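You operate a simulated robot arm through the tools that you are given. There is no shell and no other tool. Be economical: measure what you need, move in short steps, check, and stop when the job is done.

The job below is to be done with a simulated robot arm. You get a single attempt, and the scene is never put back.

Task
Stand the blue stack beside the red pad and number its top card in red.
Fine: one clean print; put the stamp back and shut the pad's lid.

The check looks at the end state, three seconds after you hand in, the way a careful person would. Anything else that was tipped, shoved, dropped, spilled or broken makes it a failure. Lids that push on must go on centred and level and be pressed home; caps that screw on are set level and turned clockwise until they are tight.

Robot
A 7-joint arm with a two-finger parallel gripper, fixed in place. Base frame: the origin is at the foot of the arm, x ahead of it, y to its left, z up; the work surface is at about z = 0.88. Units: m, degrees, N and s.
With the tool pointing down near the work surface it reaches from about 0.44 to 0.92 m from the base axis. Its first joint turns from -115.0 to 115.0 degrees. Payload 3.91 kg.
The TCP is the grasp point between the finger pads, 0.03 m short of the fingertips. In the tool frame z runs along the fingers and y along their closing line. The gripper opens to 0.11 m. The fingers are 0.02 m wide and 0.01 m thick; the gripper's body (0.048 by 0.112 m) begins 0.055 m behind the TCP.
Orientation is that of the tool frame in the base frame, as [roll, pitch, yaw] about the fixed x, y, z axes, in that order (R = Rz(yaw) Ry(pitch) Rx(roll)). With the fingers straight down and closing along the base's y, the tool's x points along the base's -x, its y along +y and its z along -z.

Tools
- The arm moves only by the tool move_arm. Its argument "rows" is a list of rows, each a list of 3 entries, a list of its own where there are three numbers: the turn, a rotation vector about the tool's x, y, z in units of 5 degrees (1.0 is 5 degrees), then the shift along the tool's x, y, z in units of 20 mm (1.0 is 20 mm), then the opening in per cent of the stroke, from 0 (shut) to 100 (fully open). In form: [[[rx, ry, rz], [dx, dy, dz], hand], ...]. A call has 1 to 12 rows; each row shifts and turns the commanded pose from where the row before left it, along the tool's axes as they then stand. A call with a number of a shift or a turn outside -1 to 1 is refused whole. A row lasts 0.2 s, in which the tool goes at most 0.05 m and 8.6 degrees; a call with a longer step from one row to the next is refused whole, and so is a gripper value outside its range. Where a pose cannot be reached the arm comes as near as it can. A force on the tool above 40 N (or 10 N above the force at the start of the call, whichever is more), or a blocked arm, ends the call early, and 0.2 s more pass. Each finger travels about 0.153 m/s and halts on what it meets, pressing with about 39 N; the grip force reading is that of the motor and also rises with nothing between the fingers. The clock runs only during rows and for 0.2 s after the last one: add rows that do not move to give the fingers time. It gives the time, the measured TCP pose, the force on the tool (base axes), the opening and the grip force at its end, in the units of the frame above (readings bear some noise).
- Cameras (640 x 400 px; columns grow to the right, rows downward): "scene" is fixed at [0.2192, 0.6492, 1.4608]; the picture's right is [-0.82, -0.57, 0.00], its down [-0.25, 0.37, -0.89] and it looks along [0.51, -0.74, -0.45] (base axes); focal length 363 px, centre (320, 200). "wrist" rides on the gripper at [-0.036, 0, -0.057] in the tool frame; the picture's right is [0.00, -1.00, 0.00], its down [0.97, 0.00, -0.24] and it looks along [0.24, 0.00, 0.97] (tool axes); focal length 218 px, centre (320, 200). There is no depth. A picture from a camera that has moved, and an enlarged one, comes with that camera's place and axes in the base frame and with its lens.
- snapshot(camera): a new picture of that camera. It takes no simulated time.
- raise_lower(by): slides the trunk up (or, below 0, down) by that many m; the arm rides with it, the base frame stays. It gives what a move gives, with no picture.
- close_up(camera, box): a new picture of the part [left, top, right, bottom] of that camera's present view, enlarged. It takes no simulated time.
- finish_job(): hands the job in; it is judged then, once.

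Work in short steps. Places have to be worked out from the pictures, the camera data and where the tool is seen: move nearer, look again, correct. Check each grasp and each placing, and mend what went wrong. You have 120 turns and 84 pictures in all, those below and enlarged ones among them. Open the gripper and draw the arm clear of the work before you hand the job in, unless the task says otherwise; then end with one line.

The tools are called after ">>>" by a JSON object that holds its "op" and its "data". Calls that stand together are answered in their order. move_arm: Moves the arm, as the interface text tells. Its arguments: {"type":"object","properties":{"rows":{"type":"array"}},"required":["rows"]} The other tools are called the same way: raise_lower (by) slides the trunk up or down; snapshot (camera) takes a picture; close_up (camera, box) takes an enlarged picture of a part of a camera's view; finish_job () hands the job in.

At the start:

```text
clock: 0.0
tool_pos: [0.4265, -0.3558, 1.2304]
tool_rot: [-180.0, 0.0, 179.9]
force: [-0.5, 0.0, 0.6]
finger_gap: 0.11
finger_force: 0.1
trunk travel left (down, up): [-0.85, 0.14]
```

scene: 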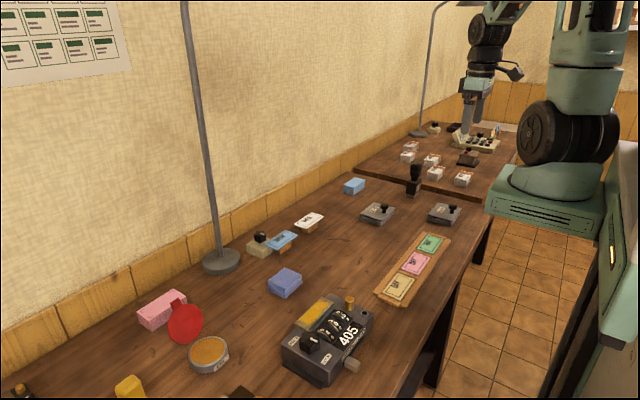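
wrist: 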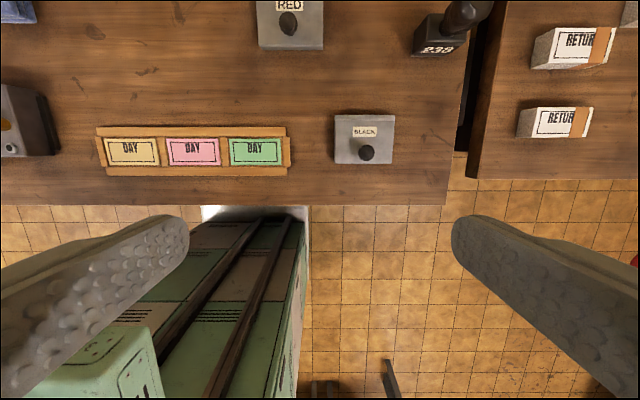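

I start by looking closer at the workspace to identify the pads, the stamp and the stacks.

>>> {"op": "close_up", "data": {"camera": "scene", "box": [320, 140, 500, 260]}}

>>> {"op": "close_up", "data": {"camera": "scene", "box": [100, 200, 400, 400]}}

>>> {"op": "close_up", "data": {"camera": "wrist", "box": [240, 0, 500, 170]}}

```text
3.33 times, centred on (410, 200) of scene
camera zoom: at [0.2192, 0.6492, 1.4608], right [-0.82, -0.57, 0.0], down [-0.25, 0.37, -0.89], along [0.51, -0.74, -0.45], focal length 1210 px, centre (20, 200)
```

zoom: 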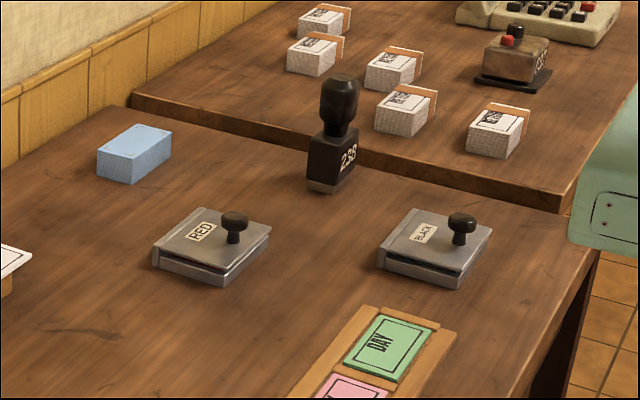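

```text
2.00 times, centred on (250, 300) of scene
camera zoom: at [0.2192, 0.6492, 1.4608], right [-0.82, -0.57, 0.0], down [-0.25, 0.37, -0.89], along [0.51, -0.74, -0.45], focal length 726 px, centre (460, 0)
```

zoom: 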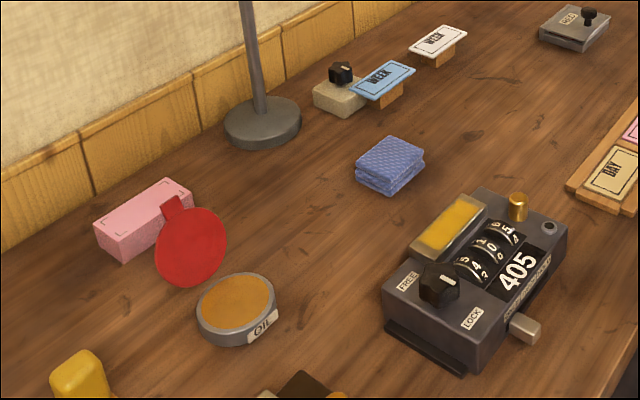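

```text
2.35 times, centred on (370, 85) of wrist
camera zoom: at [0.4632, -0.3542, 1.2871], right [0.0, -1.0, 0.0], down [-0.97, 0.0, 0.24], along [-0.24, 0.0, -0.97], focal length 514 px, centre (202, 471)
```

zoom: 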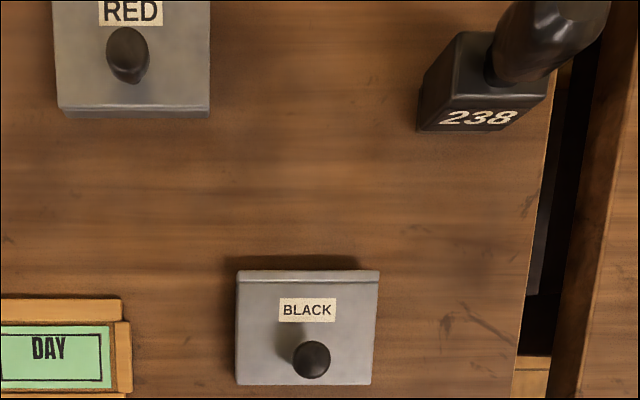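

The numbering stamp "238" is near (0.60, -0.53), the red pad near (0.64, -0.33) and the light blue stack near (0.80, -0.46). I move the arm over the area to view it.

>>> {"op": "move_arm", "data": {"rows": [[[0, 0, 0], [-1, -0.25, 0], 100], [[0, 0, 0], [-1, -0.25, 0], 100], [[0, 0, 0], [-1, -0.25, 0], 100], [[0, 0, 0], [-1, -0.25, 0], 100], [[0, 0, 0], [-1, -0.25, 0], 100], [[0, 0, 0], [-1, -0.25, 0], 100], [[0, 0, 0], [-1, -0.25, 0], 100], [[0, 0, 0], [-1, -0.25, 0], 100], [[0, 0, 0], [-1, -0.25, 0], 100], [[0, 0, 0], [-1, -0.25, 0], 100], [[0, 0, 0], [-1, -0.25, 0], 100], [[0, 0, 0], [-1, -0.25, 0], 100]]}}

>>> {"op": "snapshot", "data": {"camera": "wrist"}}

```text
clock: 2.6
tool_pos: [0.6679, -0.4149, 1.2291]
tool_rot: [-180.0, 0.1, -179.9]
force: [-0.2, 0.4, 0.0]
finger_gap: 0.1101
finger_force: 0.0
trunk travel left (down, up): [-0.85, 0.14]
```

```text
78 pictures are left
camera wrist: at [0.7039, -0.414, 1.2868], right [0.0, -1.0, 0.0], down [-0.97, 0.0, 0.24], along [-0.24, 0.0, -0.97], focal length 218 px, centre (320, 200)
```

wrist: 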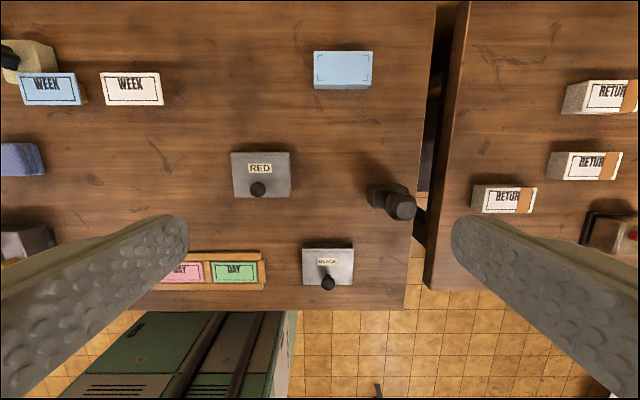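

>>> {"op": "close_up", "data": {"camera": "wrist", "box": [220, 40, 440, 300]}}

>>> {"op": "close_up", "data": {"camera": "scene", "box": [340, 160, 430, 220]}}

>>> {"op": "close_up", "data": {"camera": "scene", "box": [0, 0, 130, 90]}}

```text
1.54 times, centred on (330, 170) of wrist
camera zoom: at [0.7039, -0.414, 1.2868], right [0.0, -1.0, 0.0], down [-0.97, 0.0, 0.24], along [-0.24, 0.0, -0.97], focal length 336 px, centre (305, 246)
```

zoom: 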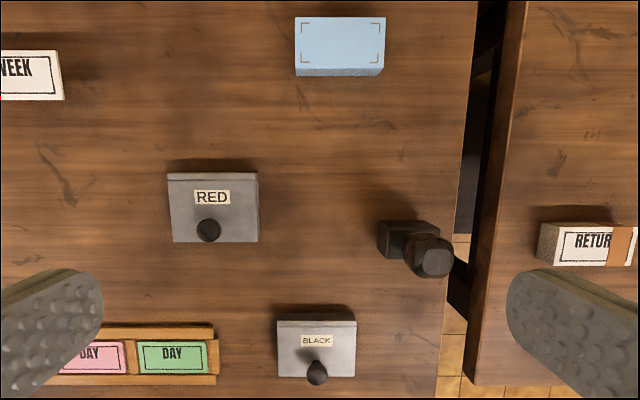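

```text
6.67 times, centred on (385, 190) of scene
camera zoom: at [0.2192, 0.6492, 1.4608], right [-0.82, -0.57, 0.0], down [-0.25, 0.37, -0.89], along [0.51, -0.74, -0.45], focal length 2421 px, centre (-113, 267)
```

zoom: 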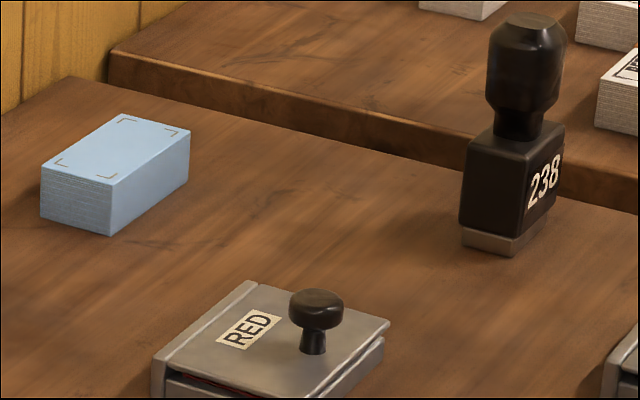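

```text
4.44 times, centred on (65, 45) of scene
camera zoom: at [0.2192, 0.6492, 1.4608], right [-0.82, -0.57, 0.0], down [-0.25, 0.37, -0.89], along [0.51, -0.74, -0.45], focal length 1614 px, centre (1453, 889)
```

zoom: 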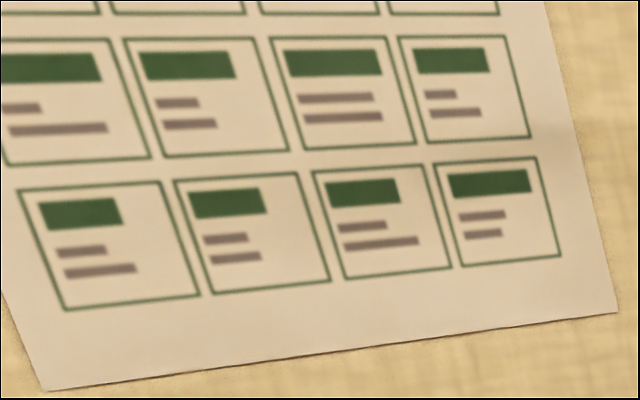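

>>> {"op": "close_up", "data": {"camera": "scene", "box": [260, 280, 400, 390]}}

>>> {"op": "close_up", "data": {"camera": "scene", "box": [400, 110, 520, 190]}}

>>> {"op": "close_up", "data": {"camera": "scene", "box": [230, 200, 340, 300]}}

```text
3.64 times, centred on (330, 335) of scene
camera zoom: at [0.2192, 0.6492, 1.4608], right [-0.82, -0.57, 0.0], down [-0.25, 0.37, -0.89], along [0.51, -0.74, -0.45], focal length 1321 px, centre (284, -291)
```

zoom: 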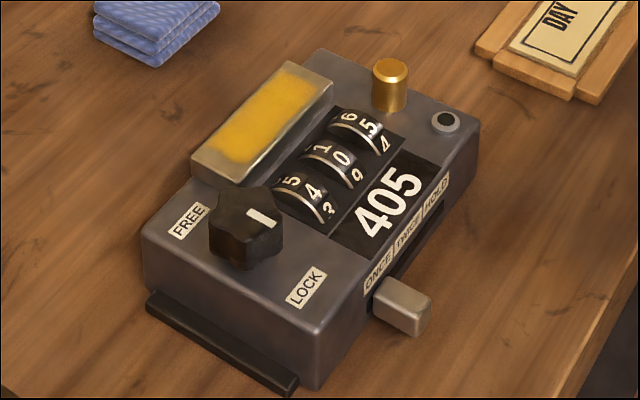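

```text
5.00 times, centred on (460, 150) of scene
camera zoom: at [0.2192, 0.6492, 1.4608], right [-0.82, -0.57, 0.0], down [-0.25, 0.37, -0.89], along [0.51, -0.74, -0.45], focal length 1816 px, centre (-380, 450)
```

zoom: 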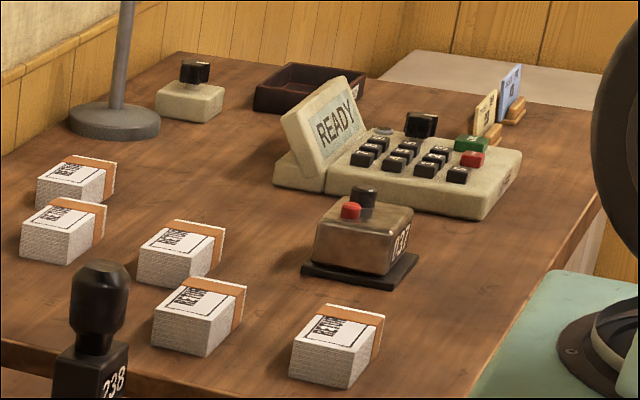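

```text
4.00 times, centred on (285, 250) of scene
camera zoom: at [0.2192, 0.6492, 1.4608], right [-0.82, -0.57, 0.0], down [-0.25, 0.37, -0.89], along [0.51, -0.74, -0.45], focal length 1453 px, centre (460, 0)
```

zoom: 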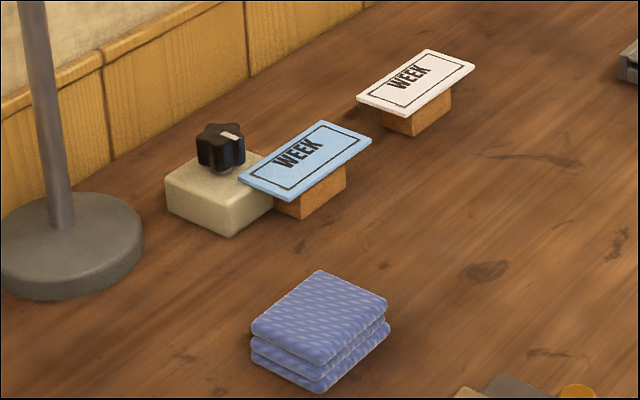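

Everything fits: the 238 stamp is the tool, and the lid hinges on its far side with its knob near the front. I move above the blue stack to measure it.

>>> {"op": "move_arm", "data": {"rows": [[[0, 0, 0], [-0.76, -0.19, 0.9], 100], [[0, 0, 0], [-0.76, -0.19, 0.9], 100], [[0, 0, 0], [-0.76, -0.19, 0.9], 100], [[0, 0, 0], [-0.76, -0.19, 0.9], 100], [[0, 0, 0], [-0.76, -0.19, 0.9], 100], [[0, 0, 0], [-0.76, -0.19, 0.9], 100], [[0, 0, 0], [-0.76, -0.19, 0.9], 100], [[0, 0, 0], [-0.76, -0.19, 0.9], 100], [[0, 0, 0], [-0.76, -0.19, 0.9], 100]]}}

>>> {"op": "snapshot", "data": {"camera": "wrist"}}

```text
clock: 4.6
tool_pos: [0.804, -0.4495, 1.0678]
tool_rot: [-179.9, 0.1, -179.9]
force: [-0.4, 0.6, 0.2]
finger_gap: 0.1102
finger_force: 0.1
trunk travel left (down, up): [-0.85, 0.14]
```

```text
71 pictures are left
camera wrist: at [0.8397, -0.4479, 1.1251], right [0.0, -1.0, 0.0], down [-0.97, 0.0, 0.24], along [-0.24, 0.0, -0.97], focal length 218 px, centre (320, 200)
```

wrist: 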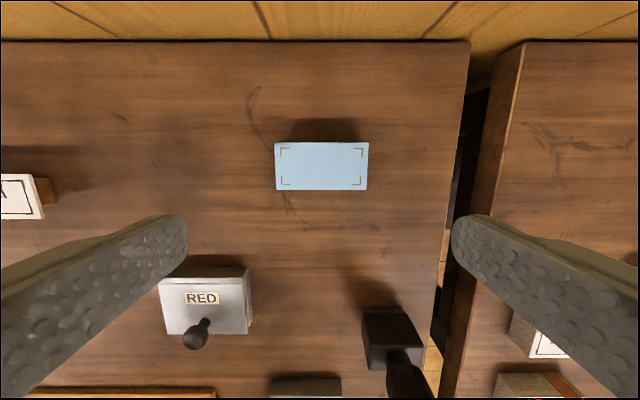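

The stack measures about 91 × 45 mm, centred at (0.820, -0.449) and aligned with the base axes. I go down straddling its ends.

>>> {"op": "move_arm", "data": {"rows": [[[0, 0, 0], [-0.2, 0, 0.9], 100], [[0, 0, 0], [-0.2, 0, 0.9], 100], [[0, 0, 0], [-0.1, 0, 0.9], 100], [[0, 0, 0], [0, 0, 0.9], 100], [[0, 0, 0], [0, 0, 0.9], 100], [[0, 0, 0], [0, 0, 0.9], 100], [[0, 0, 0], [0, 0, 0.6], 100]]}}

>>> {"op": "close_up", "data": {"camera": "scene", "box": [310, 120, 430, 220]}}

>>> {"op": "snapshot", "data": {"camera": "wrist"}}

```text
clock: 6.2
tool_pos: [0.8137, -0.4495, 0.9473]
tool_rot: [-179.9, 0.0, -180.0]
force: [-0.1, -0.6, -0.5]
finger_gap: 0.1099
finger_force: 0.1
trunk travel left (down, up): [-0.85, 0.14]
```

```text
4.00 times, centred on (370, 170) of scene
camera zoom: at [0.2192, 0.6492, 1.4608], right [-0.82, -0.57, 0.0], down [-0.25, 0.37, -0.89], along [0.51, -0.74, -0.45], focal length 1453 px, centre (120, 320)
```

zoom: 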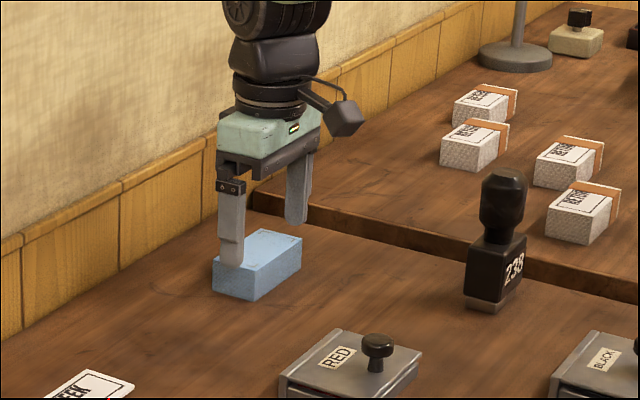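

```text
69 pictures are left
camera wrist: at [0.8496, -0.4484, 1.0046], right [0.0, -1.0, 0.0], down [-0.97, 0.0, 0.24], along [-0.24, 0.0, -0.97], focal length 218 px, centre (320, 200)
```

wrist: 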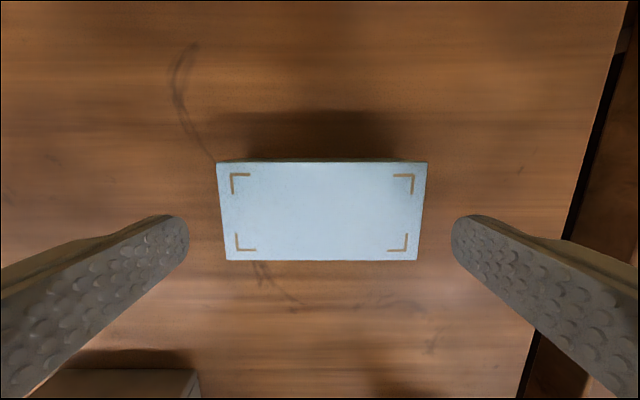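

The stack top is at z ≈ 0.910 and sits midway between the fingers. I go down the last 30 mm, then close.

>>> {"op": "move_arm", "data": {"rows": [[[0, 0, 0], [-0.2, 0, 0.75], 100], [[0, 0, 0], [-0.05, 0, 0.75], 100], [[0, 0, 0], [0, 0, 0], 100], [[0, 0, 0], [0, 0, 0], 90], [[0, 0, 0], [0, 0, 0], 80], [[0, 0, 0], [0, 0, 0], 75], [[0, 0, 0], [0, 0, 0], 75]]}}

```text
clock: 7.8
tool_pos: [0.819, -0.4487, 0.9173]
tool_rot: [-179.9, 0.0, -180.0]
force: [0.0, -0.3, 1.0]
finger_gap: 0.0892
finger_force: 39.4
trunk travel left (down, up): [-0.85, 0.14]
```

The grasp holds at a gap of 89 mm. I lift the stack and check it.

>>> {"op": "move_arm", "data": {"rows": [[[0, 0, 0], [0, 0, -0.5], 75], [[0, 0, 0], [0, 0, -1], 75], [[0, 0, 0], [0, 0, -1], 75], [[0, 0, 0], [0, 0, -1], 75], [[0, 0, 0], [0, 0, -1], 75], [[0, 0, 0], [0, 0, -1], 75]]}}

>>> {"op": "snapshot", "data": {"camera": "wrist"}}

```text
clock: 9.2
tool_pos: [0.8186, -0.4495, 1.0274]
tool_rot: [180.0, -0.1, -179.9]
force: [0.4, -0.1, 0.0]
finger_gap: 0.0825
finger_force: 0.1
trunk travel left (down, up): [-0.85, 0.14]
```

```text
68 pictures are left
camera wrist: at [0.8551, -0.4489, 1.0845], right [0.0, -1.0, 0.0], down [-0.97, 0.0, 0.24], along [-0.24, 0.0, -0.97], focal length 218 px, centre (320, 200)
```

wrist: 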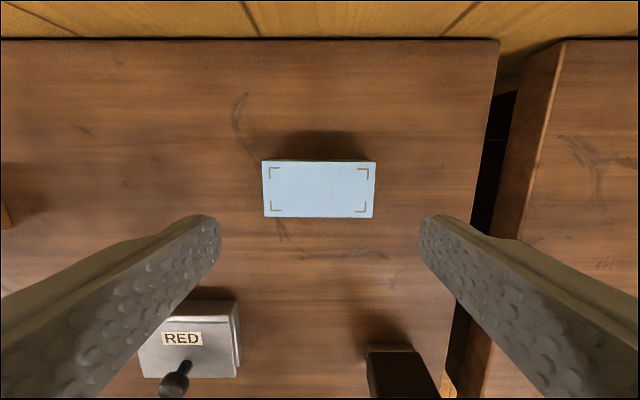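

The stack stayed behind because the fingers stopped at the commanded 75 %, though it hasn't moved. I go back down and close with a command of 0 so they keep pressing.

>>> {"op": "move_arm", "data": {"rows": [[[0, 0, 0], [0, 0, 0], 100], [[0, 0, 0], [0, 0, 0.9], 100], [[0, 0, 0], [0, 0, 0.9], 100], [[0, 0, 0], [0, 0, 0.9], 100], [[0, 0, 0], [0, 0, 0.9], 100], [[0, 0, 0], [0, 0, 0.9], 100], [[0, 0, 0], [-0.1, 0, 0.9], 100], [[0, 0, 0], [0, 0, 0.25], 100], [[0, 0, 0], [0, 0, 0], 90], [[0, 0, 0], [0, 0, 0], 40], [[0, 0, 0], [0, 0, 0], 0], [[0, 0, 0], [0, 0, 0], 0]]}}

>>> {"op": "move_arm", "data": {"rows": [[[0, 0, 0], [0, 0, -0.3], 0], [[0, 0, 0], [0, 0, -0.5], 0], [[0, 0, 0], [0, 0, -0.5], 0]]}}

>>> {"op": "snapshot", "data": {"camera": "wrist"}}

```text
clock: 11.8
tool_pos: [0.8211, -0.4486, 0.9157]
tool_rot: [-180.0, 0.1, -180.0]
force: [-0.3, -0.1, 0.1]
finger_gap: 0.0895
finger_force: 38.5
trunk travel left (down, up): [-0.85, 0.14]
```

```text
clock: 12.6
tool_pos: [0.8202, -0.4501, 0.9413]
tool_rot: [180.0, 0.0, 180.0]
force: [-1.2, -0.4, -1.1]
finger_gap: 0.0895
finger_force: 39.2
trunk travel left (down, up): [-0.85, 0.14]
```

```text
67 pictures are left
camera wrist: at [0.8568, -0.4487, 0.9985], right [0.0, -1.0, 0.0], down [-0.97, 0.0, 0.24], along [-0.24, 0.0, -0.97], focal length 218 px, centre (320, 200)
```

wrist: 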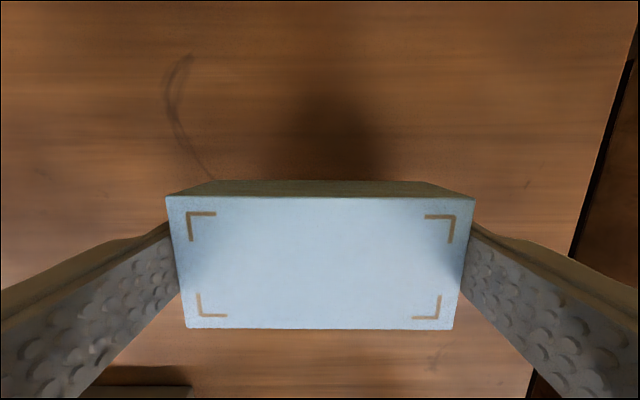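

The stack is held level. I lift it and carry it over the pad to the free area on the pad's left.

>>> {"op": "move_arm", "data": {"rows": [[[0, 0, 0], [0, 0, -1], 0], [[0, 0, 0], [0, 0, -1], 0], [[0, 0, 0], [0, 0, -1], 0], [[0, 0, 0], [0, 0, -1], 0], [[0, 0, 0], [0.4, 0, -0.7], 0], [[0, 0, 0], [0.6, 1, 0], 0], [[0, 0, 0], [0.6, 1, 0], 0], [[0, 0, 0], [0.6, 1, 0], 0], [[0, 0, 0], [0.6, 1, 0], 0], [[0, 0, 0], [0.6, 1, 0], 0], [[0, 0, 0], [0.6, 1, 0], 0], [[0, 0, 0], [0.6, 1, 0], 0]]}}

>>> {"op": "move_arm", "data": {"rows": [[[0, 0, 0], [0.65, 1, 0], 0], [[0, 0, 0], [0.65, 1, 0], 0], [[0, 0, 0], [0.65, 1, 0], 0], [[0, 0, 0], [0.65, 1, 0], 0], [[0, 0, 0], [0.65, 1, 0], 0], [[0, 0, 0], [0.65, 1, 0], 0], [[0, 0, 0], [0, 0.5, 0], 0]]}}

>>> {"op": "snapshot", "data": {"camera": "wrist"}}

>>> {"op": "snapshot", "data": {"camera": "scene"}}

```text
clock: 15.2
tool_pos: [0.7283, -0.3092, 1.0341]
tool_rot: [-180.0, 0.0, -180.0]
force: [1.1, -0.4, -0.8]
finger_gap: 0.0896
finger_force: 39.3
trunk travel left (down, up): [-0.85, 0.14]
```

```text
clock: 16.8
tool_pos: [0.6509, -0.1785, 1.0355]
tool_rot: [179.9, -0.1, -180.0]
force: [0.1, -0.3, -1.5]
finger_gap: 0.0893
finger_force: 38.5
trunk travel left (down, up): [-0.85, 0.14]
```

```text
66 pictures are left
camera wrist: at [0.6862, -0.1785, 1.0924], right [0.0, -1.0, 0.0], down [-0.97, 0.0, 0.24], along [-0.24, 0.0, -0.97], focal length 218 px, centre (320, 200)
```

wrist: 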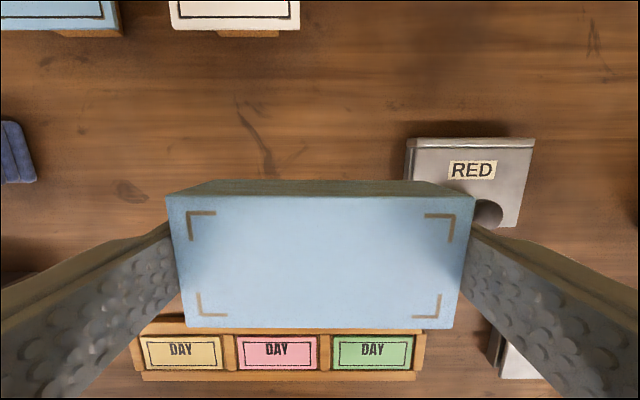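

```text
65 pictures are left
```

scene: 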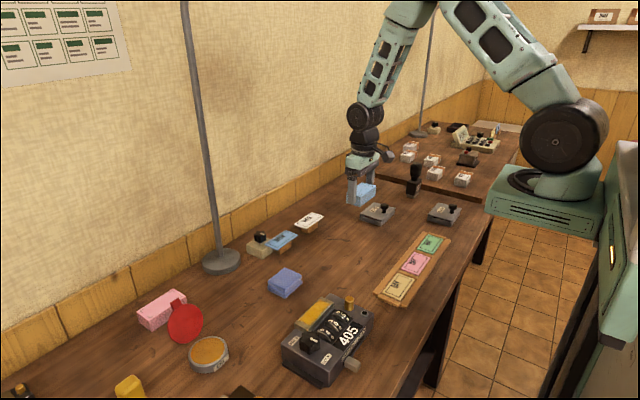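

The area below is clear. I shift 6 mm further from the pad and lower the stack to just above the table.

>>> {"op": "move_arm", "data": {"rows": [[[0, 0, 0], [-0.1, 0.2, 1], 0], [[0, 0, 0], [-0.1, 0.1, 1], 0], [[0, 0, 0], [0, 0, 1], 0], [[0, 0, 0], [0, 0, 1], 0], [[0, 0, 0], [0, 0, 1], 0], [[0, 0, 0], [0, 0, 0.6], 0], [[0, 0, 0], [0, 0, 0.2], 0], [[0, 0, 0], [0, 0, 0], 0]]}}

>>> {"op": "close_up", "data": {"camera": "scene", "box": [310, 160, 430, 260]}}

```text
clock: 18.6
tool_pos: [0.6549, -0.1734, 0.9184]
tool_rot: [180.0, 0.0, -180.0]
force: [0.6, 0.3, -1.2]
finger_gap: 0.0895
finger_force: 38.9
trunk travel left (down, up): [-0.85, 0.14]
```

```text
4.00 times, centred on (370, 210) of scene
camera zoom: at [0.2192, 0.6492, 1.4608], right [-0.82, -0.57, 0.0], down [-0.25, 0.37, -0.89], along [0.51, -0.74, -0.45], focal length 1453 px, centre (120, 160)
```

zoom: 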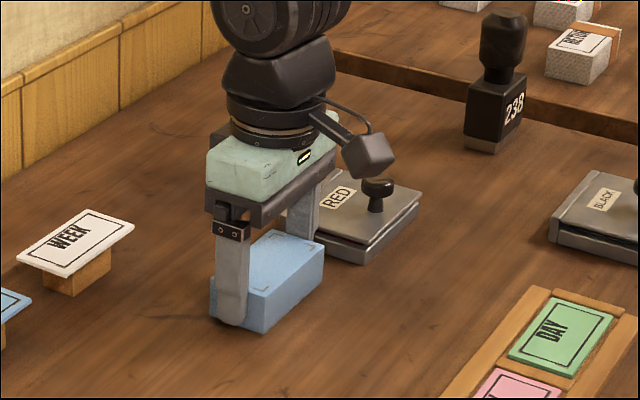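

Nearly touching. I ease down until the stack touches, then release and rise.

>>> {"op": "move_arm", "data": {"rows": [[[0, 0, 0], [0, 0, 0.07], 0], [[0, 0, 0], [0, 0, 0.06], 0], [[0, 0, 0], [0, 0, 0], 0]]}}

```text
clock: 19.4
tool_pos: [0.6549, -0.1727, 0.9156]
tool_rot: [179.9, -0.1, 180.0]
force: [-0.6, 0.0, -0.8]
finger_gap: 0.0894
finger_force: 39.0
trunk travel left (down, up): [-0.85, 0.14]
```

>>> {"op": "move_arm", "data": {"rows": [[[0, 0, 0], [0, 0, 0.06], 0], [[0, 0, 0], [0, 0, 0], 0]]}}

```text
clock: 20.0
tool_pos: [0.6547, -0.1723, 0.916]
tool_rot: [-179.9, 0.1, 180.0]
force: [-1.1, 0.6, 5.5]
finger_gap: 0.0894
finger_force: 38.8
trunk travel left (down, up): [-0.85, 0.14]
```

The 5.5 N reading means contact. I open, rise and look.

>>> {"op": "move_arm", "data": {"rows": [[[0, 0, 0], [0, 0, 0], 90], [[0, 0, 0], [0, 0, 0], 96], [[0, 0, 0], [0, 0, -0.6], 96], [[0, 0, 0], [0, 0, -1], 96], [[0, 0, 0], [0, 0, -1], 100], [[0, 0, 0], [0, 0, -1], 100], [[0, 0, 0], [0, 0, -1], 100], [[0, 0, 0], [0, 0, -1], 100]]}}

>>> {"op": "snapshot", "data": {"camera": "wrist"}}

```text
clock: 21.8
tool_pos: [0.6555, -0.1729, 1.0279]
tool_rot: [-179.9, -0.1, 180.0]
force: [0.5, 0.4, -0.3]
finger_gap: 0.1098
finger_force: 0.0
trunk travel left (down, up): [-0.85, 0.14]
```

```text
63 pictures are left
camera wrist: at [0.6907, -0.1725, 1.0848], right [0.0, -1.0, 0.0], down [-0.97, 0.0, 0.24], along [-0.24, 0.0, -0.97], focal length 218 px, centre (320, 200)
```

wrist: 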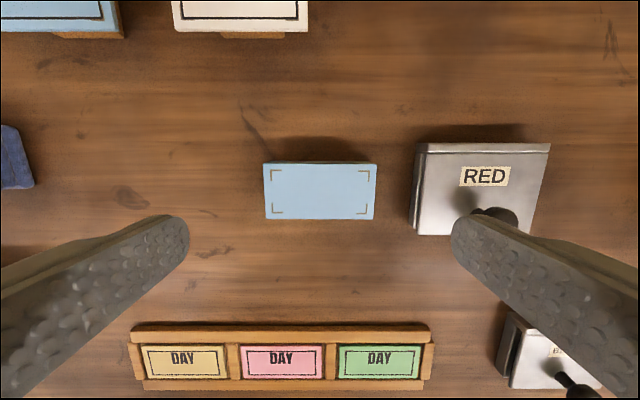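

The stack stands at (0.656, -0.1725), about 3 cm from the pad. Next I look at the pad from directly above.

>>> {"op": "move_arm", "data": {"rows": [[[0, 0, 0], [0, -1, 0], 100], [[0, 0, 0], [0, -1, 0], 100], [[0, 0, 0], [0, -1, 0], 100], [[0, 0, 0], [0, -1, 0], 100], [[0, 0, 0], [0, -1, 0], 100], [[0, 0, 0], [0, -1, 0], 60], [[0, 0, 0], [0, -0.9, 0], 50]]}}

>>> {"op": "snapshot", "data": {"camera": "wrist"}}

>>> {"op": "close_up", "data": {"camera": "scene", "box": [350, 190, 410, 235]}}

```text
clock: 23.4
tool_pos: [0.6556, -0.3112, 1.0271]
tool_rot: [179.9, 0.0, -180.0]
force: [0.3, 0.1, 0.4]
finger_gap: 0.0549
finger_force: 0.0
trunk travel left (down, up): [-0.85, 0.14]
```

```text
62 pictures are left
camera wrist: at [0.6905, -0.3103, 1.0838], right [0.0, -1.0, 0.0], down [-0.97, 0.0, 0.24], along [-0.24, 0.0, -0.97], focal length 218 px, centre (320, 200)
```

wrist: 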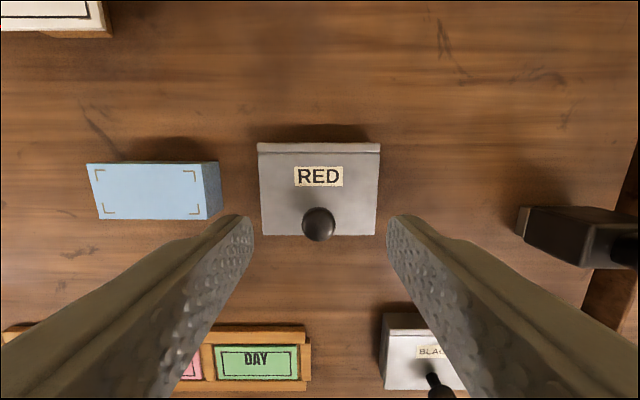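

```text
8.89 times, centred on (380, 212) of scene
camera zoom: at [0.2192, 0.6492, 1.4608], right [-0.82, -0.57, 0.0], down [-0.25, 0.37, -0.89], along [0.51, -0.74, -0.45], focal length 3228 px, centre (-213, 89)
```

zoom: 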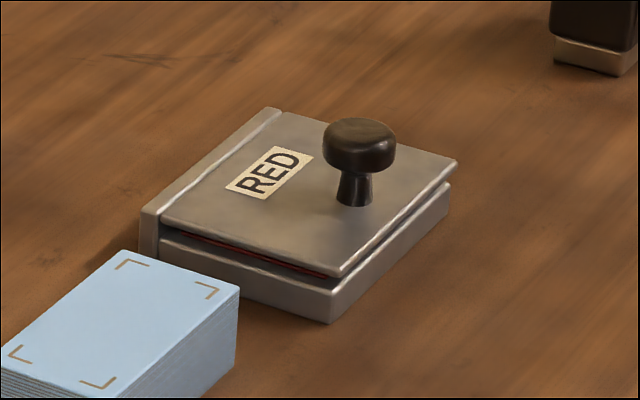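

The knob head is about 26 mm wide at roughly (0.632, -0.311, 0.922). I tilt the gripper back 40° toward the base so it can swing with the lid, then line up behind the knob.

>>> {"op": "move_arm", "data": {"rows": [[[0, -1, 0], [0, 0, -0.3], 50], [[0, -1, 0], [0, 0, 0], 50], [[0, -1, 0], [0, 0, 0], 50], [[0, -1, 0], [0, 0, 0], 50], [[0, -1, 0], [0, 0, 0], 50], [[0, -1, 0], [0, 0, 0], 50], [[0, -1, 0], [0, 0, 0], 50], [[0, -1, 0], [0, 0, 0], 50], [[0, 0, 0], [1, 0, 0], 50], [[0, 0, 0], [1, 0, 0], 50], [[0, 0, 0], [1, 0, 0], 50], [[0, 0, 0], [1, 0, 0], 50]]}}

>>> {"op": "snapshot", "data": {"camera": "wrist"}}

>>> {"op": "close_up", "data": {"camera": "scene", "box": [340, 150, 460, 250]}}

```text
clock: 26.0
tool_pos: [0.5935, -0.3127, 0.9823]
tool_rot: [179.9, 40.1, -180.0]
force: [0.2, 0.0, -0.7]
finger_gap: 0.055
finger_force: 0.0
trunk travel left (down, up): [-0.85, 0.14]
```

```text
60 pictures are left
camera wrist: at [0.5847, -0.3105, 1.0492], right [0.0, -1.0, 0.0], down [-0.9, 0.0, -0.44], along [0.44, 0.0, -0.9], focal length 218 px, centre (320, 200)
```

wrist: 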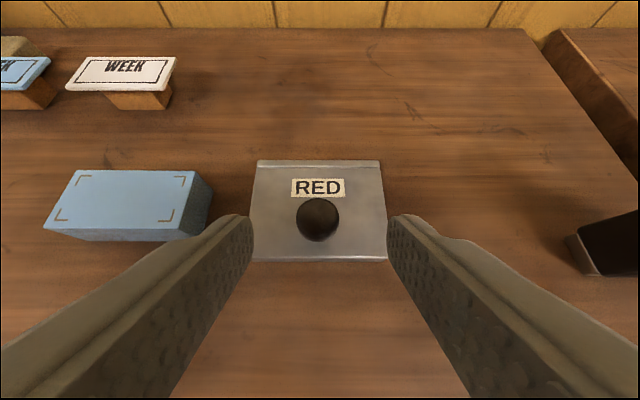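

```text
4.00 times, centred on (400, 200) of scene
camera zoom: at [0.2192, 0.6492, 1.4608], right [-0.82, -0.57, 0.0], down [-0.25, 0.37, -0.89], along [0.51, -0.74, -0.45], focal length 1453 px, centre (0, 200)
```

zoom: 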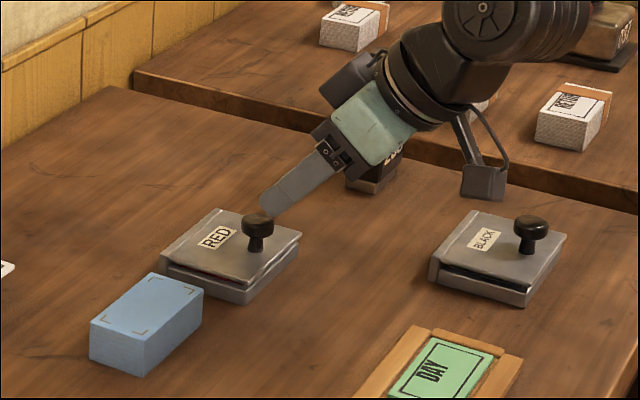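

I have the knob head at about (0.632, -0.310, 0.925). I advance along the tool axis and straddle it.

>>> {"op": "move_arm", "data": {"rows": [[[0, 0, 0], [0.4, 0.1, 0], 50], [[0, 0, 0], [0, 0, 0.7], 50], [[0, 0, 0], [0, 0, 0.7], 50], [[0, 0, 0], [0, 0, 0.7], 50], [[0, 0, 0], [0, 0, 0.45], 50], [[0, 0, 0], [0, 0, 0], 50]]}}

>>> {"op": "snapshot", "data": {"camera": "wrist"}}

>>> {"op": "close_up", "data": {"camera": "scene", "box": [350, 180, 422, 240]}}

```text
clock: 27.4
tool_pos: [0.621, -0.3082, 0.9372]
tool_rot: [-180.0, 40.0, 180.0]
force: [-0.1, 0.7, 0.1]
finger_gap: 0.0552
finger_force: 0.0
trunk travel left (down, up): [-0.85, 0.14]
```

```text
58 pictures are left
camera wrist: at [0.6113, -0.3082, 1.0044], right [0.0, -1.0, 0.0], down [-0.9, 0.0, -0.44], along [0.44, 0.0, -0.9], focal length 218 px, centre (320, 200)
```

wrist: 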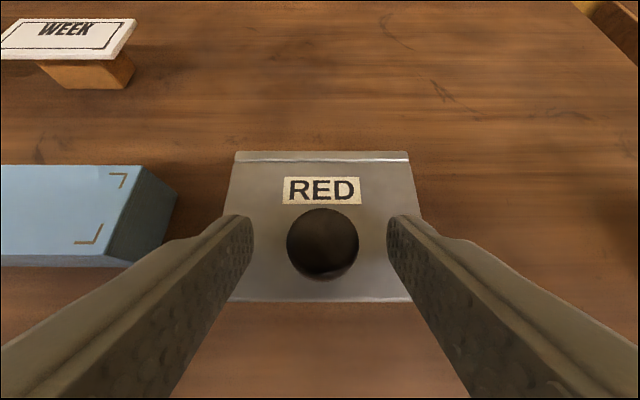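

```text
6.67 times, centred on (386, 210) of scene
camera zoom: at [0.2192, 0.6492, 1.4608], right [-0.82, -0.57, 0.0], down [-0.25, 0.37, -0.89], along [0.51, -0.74, -0.45], focal length 2421 px, centre (-120, 133)
```

zoom: 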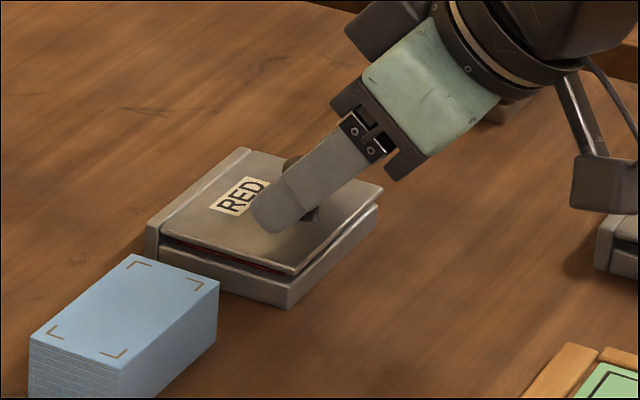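

The knob is centred between the fingers, so I close on it.

>>> {"op": "move_arm", "data": {"rows": [[[0, 0, 0], [0, -0.04, 0], 40], [[0, 0, 0], [0, 0, 0], 28], [[0, 0, 0], [0, 0, 0], 0], [[0, 0, 0], [0, 0, 0], 0]]}}

>>> {"op": "snapshot", "data": {"camera": "wrist"}}

```text
clock: 28.4
tool_pos: [0.6202, -0.3101, 0.9372]
tool_rot: [-180.0, 40.0, 179.9]
force: [0.0, -0.2, -0.3]
finger_gap: 0.0248
finger_force: 44.8
trunk travel left (down, up): [-0.85, 0.14]
```

```text
56 pictures are left
camera wrist: at [0.6112, -0.3092, 1.0046], right [0.0, -1.0, 0.0], down [-0.9, 0.0, -0.44], along [0.44, 0.0, -0.9], focal length 218 px, centre (320, 200)
```

wrist: 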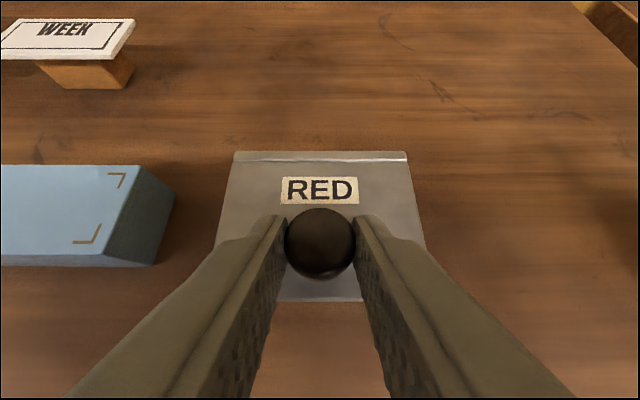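

It holds the knob, with a 25 mm gap. I swing it through the first 15° of arc about the far-edge hinge and watch the force.

>>> {"op": "move_arm", "data": {"rows": [[[0, 0.5, 0], [-0.16, 0, -0.05], 0], [[0, 0.5, 0], [-0.16, 0, -0.05], 0], [[0, 1, 0], [-0.317, 0, -0.1], 0], [[0, 1, 0], [-0.317, 0, -0.1], 0]]}}

>>> {"op": "close_up", "data": {"camera": "scene", "box": [350, 180, 422, 240]}}

```text
clock: 29.4
tool_pos: [0.6303, -0.3105, 0.954]
tool_rot: [-180.0, 24.9, 179.9]
force: [-9.5, 0.4, 9.2]
finger_gap: 0.0249
finger_force: 45.1
trunk travel left (down, up): [-0.85, 0.14]
```

```text
6.67 times, centred on (386, 210) of scene
camera zoom: at [0.2192, 0.6492, 1.4608], right [-0.82, -0.57, 0.0], down [-0.25, 0.37, -0.89], along [0.51, -0.74, -0.45], focal length 2421 px, centre (-120, 133)
```

zoom: 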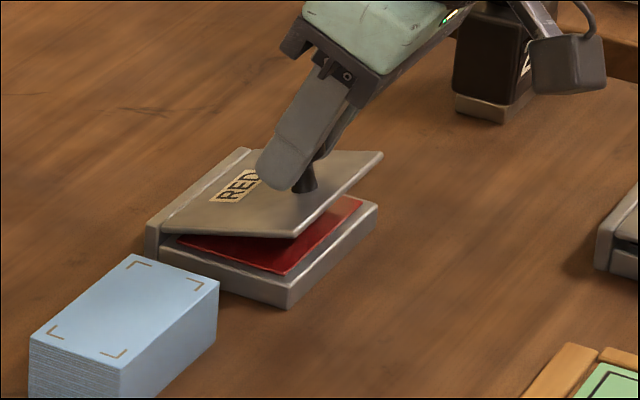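

The lid lifts cleanly. The side force says the hinge sits slightly farther and higher, so I correct the arc and continue 15°.

>>> {"op": "move_arm", "data": {"rows": [[[0, 1, 0], [-0.27, 0, -0.2], 0], [[0, 1, 0], [-0.3, 0, -0.15], 0], [[0, 1, 0], [-0.3, 0, -0.14], 0]]}}

```text
clock: 30.2
tool_pos: [0.6456, -0.3093, 0.9662]
tool_rot: [180.0, 9.9, -180.0]
force: [6.5, -0.8, -16.2]
finger_gap: 0.025
finger_force: 45.1
trunk travel left (down, up): [-0.85, 0.14]
```

>>> {"op": "move_arm", "data": {"rows": [[[0, 1, 0], [-0.29, 0, -0.11], 0], [[0, 1, 0], [-0.29, 0, -0.1], 0], [[0, 1, 0], [-0.295, 0, -0.09], 0]]}}

>>> {"op": "close_up", "data": {"camera": "scene", "box": [340, 150, 460, 250]}}

```text
clock: 31.0
tool_pos: [0.6638, -0.31, 0.9749]
tool_rot: [-180.0, -5.0, 179.9]
force: [7.2, 1.6, -15.5]
finger_gap: 0.025
finger_force: 44.9
trunk travel left (down, up): [-0.85, 0.14]
```

```text
4.00 times, centred on (400, 200) of scene
camera zoom: at [0.2192, 0.6492, 1.4608], right [-0.82, -0.57, 0.0], down [-0.25, 0.37, -0.89], along [0.51, -0.74, -0.45], focal length 1453 px, centre (0, 200)
```

zoom: 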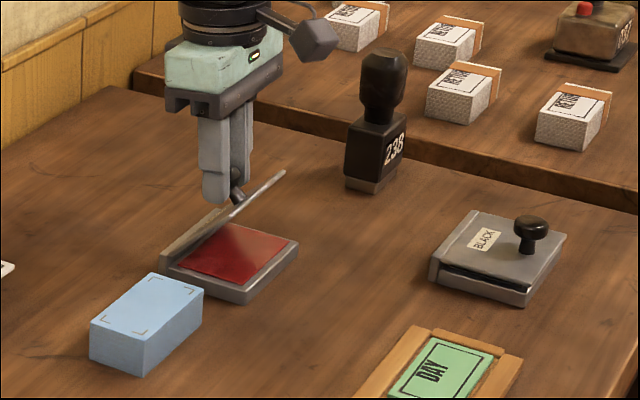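

It is half open and the pad hasn't shifted. I continue 30° along the same arc, easing the upward pull a little.

>>> {"op": "move_arm", "data": {"rows": [[[0, 1, 0], [-0.31, 0, -0.075], 0], [[0, 1, 0], [-0.31, 0, -0.085], 0], [[0, 1, 0], [-0.31, 0, -0.085], 0]]}}

>>> {"op": "move_arm", "data": {"rows": [[[0, 1, 0], [-0.3, 0, -0.09], 0], [[0, 1, 0], [-0.3, 0, -0.09], 0], [[0, 1, 0], [-0.3, 0, -0.09], 0]]}}

>>> {"op": "close_up", "data": {"camera": "scene", "box": [340, 150, 460, 250]}}

```text
clock: 31.8
tool_pos: [0.6829, -0.3096, 0.9795]
tool_rot: [-179.8, -19.8, -180.0]
force: [10.7, 1.7, 12.8]
finger_gap: 0.0249
finger_force: 44.9
trunk travel left (down, up): [-0.85, 0.14]
```

```text
clock: 32.6
tool_pos: [0.7007, -0.3092, 0.9773]
tool_rot: [-179.9, -34.9, 179.9]
force: [17.3, 3.7, 29.0]
finger_gap: 0.0253
finger_force: 44.9
trunk travel left (down, up): [-0.85, 0.14]
```

```text
4.00 times, centred on (400, 200) of scene
camera zoom: at [0.2192, 0.6492, 1.4608], right [-0.82, -0.57, 0.0], down [-0.25, 0.37, -0.89], along [0.51, -0.74, -0.45], focal length 1453 px, centre (0, 200)
```

zoom: 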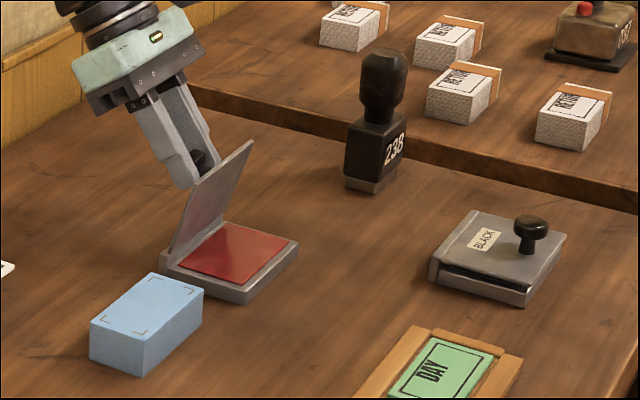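

The lid is at about 75° and the force pushes the tool up and out. I relax outward and swing another 15°.

>>> {"op": "move_arm", "data": {"rows": [[[0, 0, 0], [0, 0, -0.2], 0], [[0, 1, 0], [-0.28, 0, -0.2], 0], [[0, 1, 0], [-0.28, 0, -0.2], 0], [[0, 1, 0], [-0.28, 0, -0.15], 0]]}}

>>> {"op": "close_up", "data": {"camera": "scene", "box": [340, 150, 460, 250]}}

```text
clock: 33.6
tool_pos: [0.7202, -0.3091, 0.9711]
tool_rot: [179.8, -50.4, -179.9]
force: [-14.1, 5.2, -31.5]
finger_gap: 0.0249
finger_force: 45.4
trunk travel left (down, up): [-0.85, 0.14]
```

```text
4.00 times, centred on (400, 200) of scene
camera zoom: at [0.2192, 0.6492, 1.4608], right [-0.82, -0.57, 0.0], down [-0.25, 0.37, -0.89], along [0.51, -0.74, -0.45], focal length 1453 px, centre (0, 200)
```

zoom: 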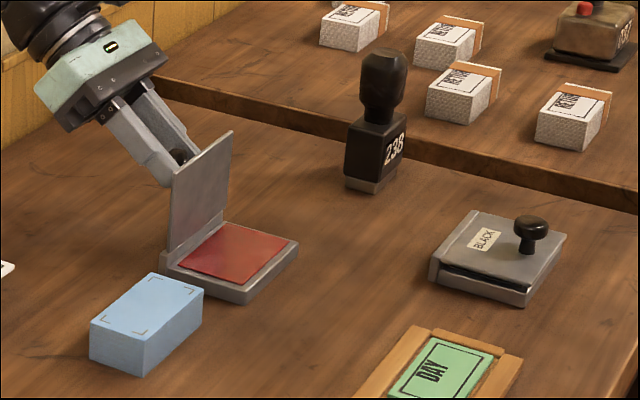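

The lid is upright. I relax inward a little and swing another 15° past vertical.

>>> {"op": "move_arm", "data": {"rows": [[[0, 0, 0], [0, 0, 0.15], 0], [[0, 1, 0], [-0.34, 0, -0.1], 0], [[0, 1, 0], [-0.34, 0, -0.1], 0], [[0, 1, 0], [-0.34, 0, -0.1], 0]]}}

>>> {"op": "close_up", "data": {"camera": "scene", "box": [340, 150, 460, 250]}}

```text
clock: 34.5
tool_pos: [0.7152, -0.3095, 0.9742]
tool_rot: [-178.0, -56.8, 178.5]
force: [7.6, -20.2, -12.1]
finger_gap: 0.0252
finger_force: 44.7
out of reach, approached as far as the arm can: row 2, 3, 4
trunk travel left (down, up): [-0.85, 0.14]
stopped in row 4: the force on the tool passed its limit (the readings are from after the stop); the commanded pose is now the measured one
```

```text
4.00 times, centred on (400, 200) of scene
camera zoom: at [0.2192, 0.6492, 1.4608], right [-0.82, -0.57, 0.0], down [-0.25, 0.37, -0.89], along [0.51, -0.74, -0.45], focal length 1453 px, centre (0, 200)
```

zoom: 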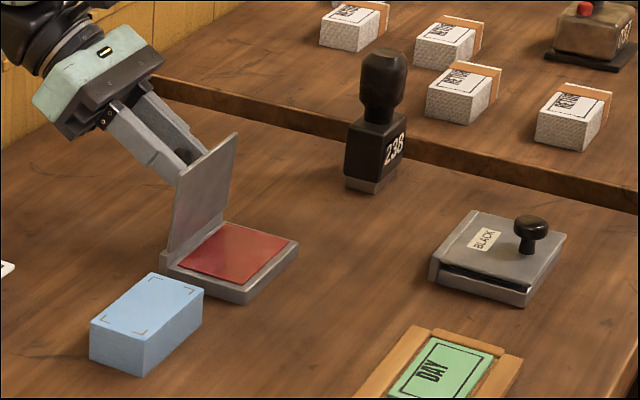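

The reach limit comes at this tilt. I rotate the tool back about the knob so the knob pivots in the grip, holding the lid in place.

>>> {"op": "move_arm", "data": {"rows": [[[0, -1, 0], [0.078, 0, 0], 0], [[0, -1, 0], [0.078, 0, 0], 0], [[0, -1, 0], [0.078, 0, 0], 0], [[0, -1, 0], [0.078, 0, 0], 0]]}}

>>> {"op": "close_up", "data": {"camera": "scene", "box": [340, 150, 460, 250]}}

```text
clock: 35.5
tool_pos: [0.7096, -0.3083, 0.9799]
tool_rot: [-178.7, -37.2, 179.4]
force: [-20.9, -23.6, -2.7]
finger_gap: 0.025
finger_force: 44.9
trunk travel left (down, up): [-0.85, 0.14]
```

```text
4.00 times, centred on (400, 200) of scene
camera zoom: at [0.2192, 0.6492, 1.4608], right [-0.82, -0.57, 0.0], down [-0.25, 0.37, -0.89], along [0.51, -0.74, -0.45], focal length 1453 px, centre (0, 200)
```

zoom: 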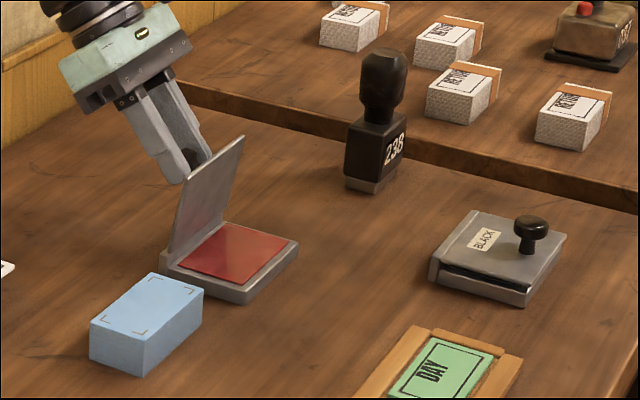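

The pivot worked and the lid is at about 80°. Now I push it over along the arc without turning the tool.

>>> {"op": "move_arm", "data": {"rows": [[[0, 0, 0], [-0.245, -0.03, -0.11], 0], [[0, 0, 0], [-0.26, -0.03, -0.085], 0], [[0, 0, 0], [-0.27, 0, -0.06], 0], [[0, 0, 0], [-0.275, 0, -0.03], 0], [[0, 0, 0], [-0.275, 0, -0.01], 0]]}}

>>> {"op": "close_up", "data": {"camera": "scene", "box": [340, 150, 460, 250]}}

```text
clock: 36.7
tool_pos: [0.7357, -0.3098, 0.9685]
tool_rot: [-178.7, -36.8, 179.5]
force: [-10.9, -19.5, 19.1]
finger_gap: 0.0251
finger_force: 45.1
trunk travel left (down, up): [-0.85, 0.14]
```

```text
4.00 times, centred on (400, 200) of scene
camera zoom: at [0.2192, 0.6492, 1.4608], right [-0.82, -0.57, 0.0], down [-0.25, 0.37, -0.89], along [0.51, -0.74, -0.45], focal length 1453 px, centre (0, 200)
```

zoom: 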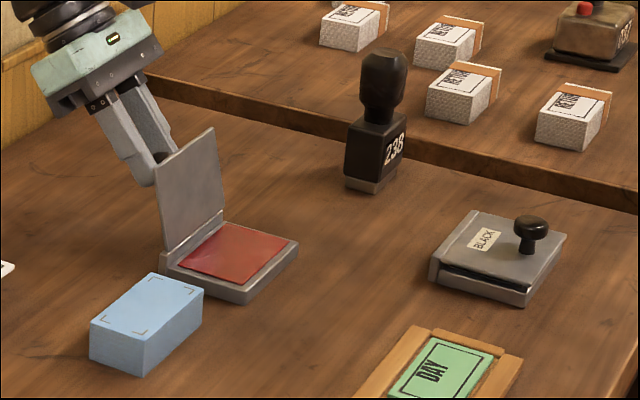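

The lid leans back past vertical. I open the fingers and back off along the tool axis.

>>> {"op": "move_arm", "data": {"rows": [[[0, 0, 0], [0, 0, 0], 30], [[0, 0, 0], [0, 0, 0], 45], [[0, 0, 0], [0, 0, -0.5], 50], [[0, 0, 0], [0, 0, -1], 50], [[0, 0, 0], [0, 0, -1], 50], [[0, 0, 0], [0, 0, -1], 50]]}}

>>> {"op": "close_up", "data": {"camera": "scene", "box": [340, 150, 460, 250]}}

```text
clock: 38.1
tool_pos: [0.7774, -0.3059, 1.0238]
tool_rot: [-178.9, -36.8, 179.5]
force: [-0.4, -0.5, -0.3]
finger_gap: 0.055
finger_force: 0.1
trunk travel left (down, up): [-0.85, 0.14]
```

```text
4.00 times, centred on (400, 200) of scene
camera zoom: at [0.2192, 0.6492, 1.4608], right [-0.82, -0.57, 0.0], down [-0.25, 0.37, -0.89], along [0.51, -0.74, -0.45], focal length 1453 px, centre (0, 200)
```

zoom: 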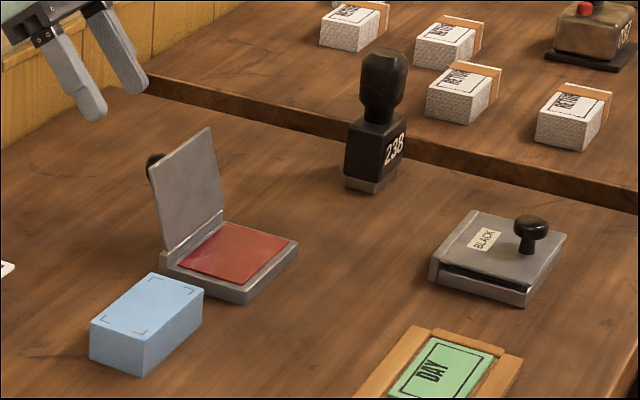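

The lid stays open on its own. I move back and up, and straighten the tool.

>>> {"op": "move_arm", "data": {"rows": [[[0, 0, 0], [1, 0, -0.3], 50], [[0, 0, 0], [1, 0, -0.3], 50], [[0, 0, 0], [1, 0, -0.3], 60], [[0.22, 0, -0.1], [1, 0, -0.3], 70], [[0, -1, 0], [0, 0, -0.3], 70], [[0, -1, 0], [0, 0, -0.3], 70], [[0, -1, 0], [0, 0, 0], 70], [[0, -1, 0], [0, 0, 0], 70], [[0, -1, 0], [0, 0, 0], 70], [[0, -1, 0], [0, 0, 0], 70], [[0, -1, 0], [0, 0, 0], 70], [[0, -0.36, 0], [0, 0, 0], 70]]}}

```text
clock: 40.7
tool_pos: [0.7354, -0.305, 1.1005]
tool_rot: [-178.5, -0.1, -178.8]
force: [0.2, 0.3, -0.1]
finger_gap: 0.0772
finger_force: 0.1
trunk travel left (down, up): [-0.85, 0.14]
```

I correct the small roll and yaw errors and move to a view above the stamp.

>>> {"op": "move_arm", "data": {"rows": [[[0.3, 0, 0.24], [0, 0, -0.5], 100], [[0, 0, 0], [0.6, -1, -0.5], 100], [[0, 0, 0], [0.6, -1, -0.5], 100], [[0, 0, 0], [0.6, -1, -0.5], 100], [[0, 0, 0], [0.6, -1, -0.5], 100], [[0, 0, 0], [0.6, -1, -0.5], 100], [[0, 0, 0], [0.6, -1, 0], 100], [[0, 0, 0], [0.6, -1, 0], 100], [[0, 0, 0], [0.6, -1, 0], 100], [[0, 0, 0], [0.6, -1, 0], 100], [[0, 0, 0], [0.6, -1, 0], 100]]}}

>>> {"op": "snapshot", "data": {"camera": "wrist"}}

>>> {"op": "close_up", "data": {"camera": "scene", "box": [390, 150, 450, 200]}}

```text
clock: 43.1
tool_pos: [0.6144, -0.5016, 1.1706]
tool_rot: [-177.1, -0.1, -179.9]
force: [0.8, 0.4, 0.4]
finger_gap: 0.11
finger_force: 0.1
trunk travel left (down, up): [-0.85, 0.14]
```

```text
47 pictures are left
camera wrist: at [0.6507, -0.4984, 1.2274], right [0.0, -1.0, 0.05], down [-0.97, 0.01, 0.24], along [-0.24, -0.05, -0.97], focal length 218 px, centre (320, 200)
```

wrist: 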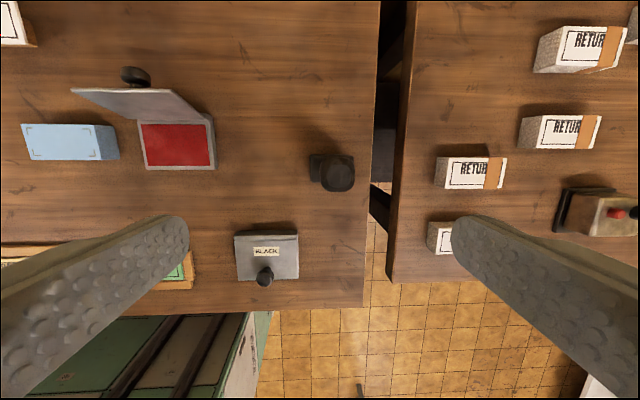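

```text
8.00 times, centred on (420, 175) of scene
camera zoom: at [0.2192, 0.6492, 1.4608], right [-0.82, -0.57, 0.0], down [-0.25, 0.37, -0.89], along [0.51, -0.74, -0.45], focal length 2905 px, centre (-480, 400)
```

zoom: 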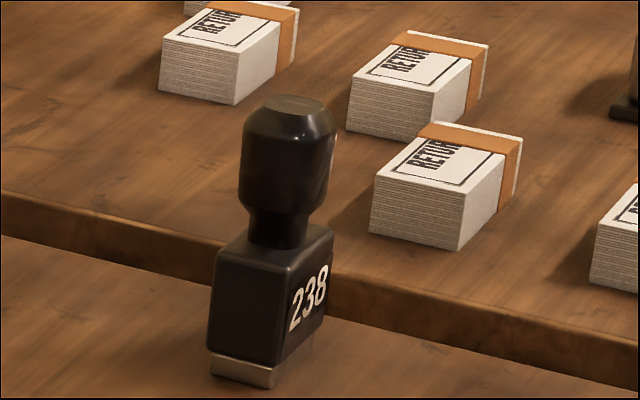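

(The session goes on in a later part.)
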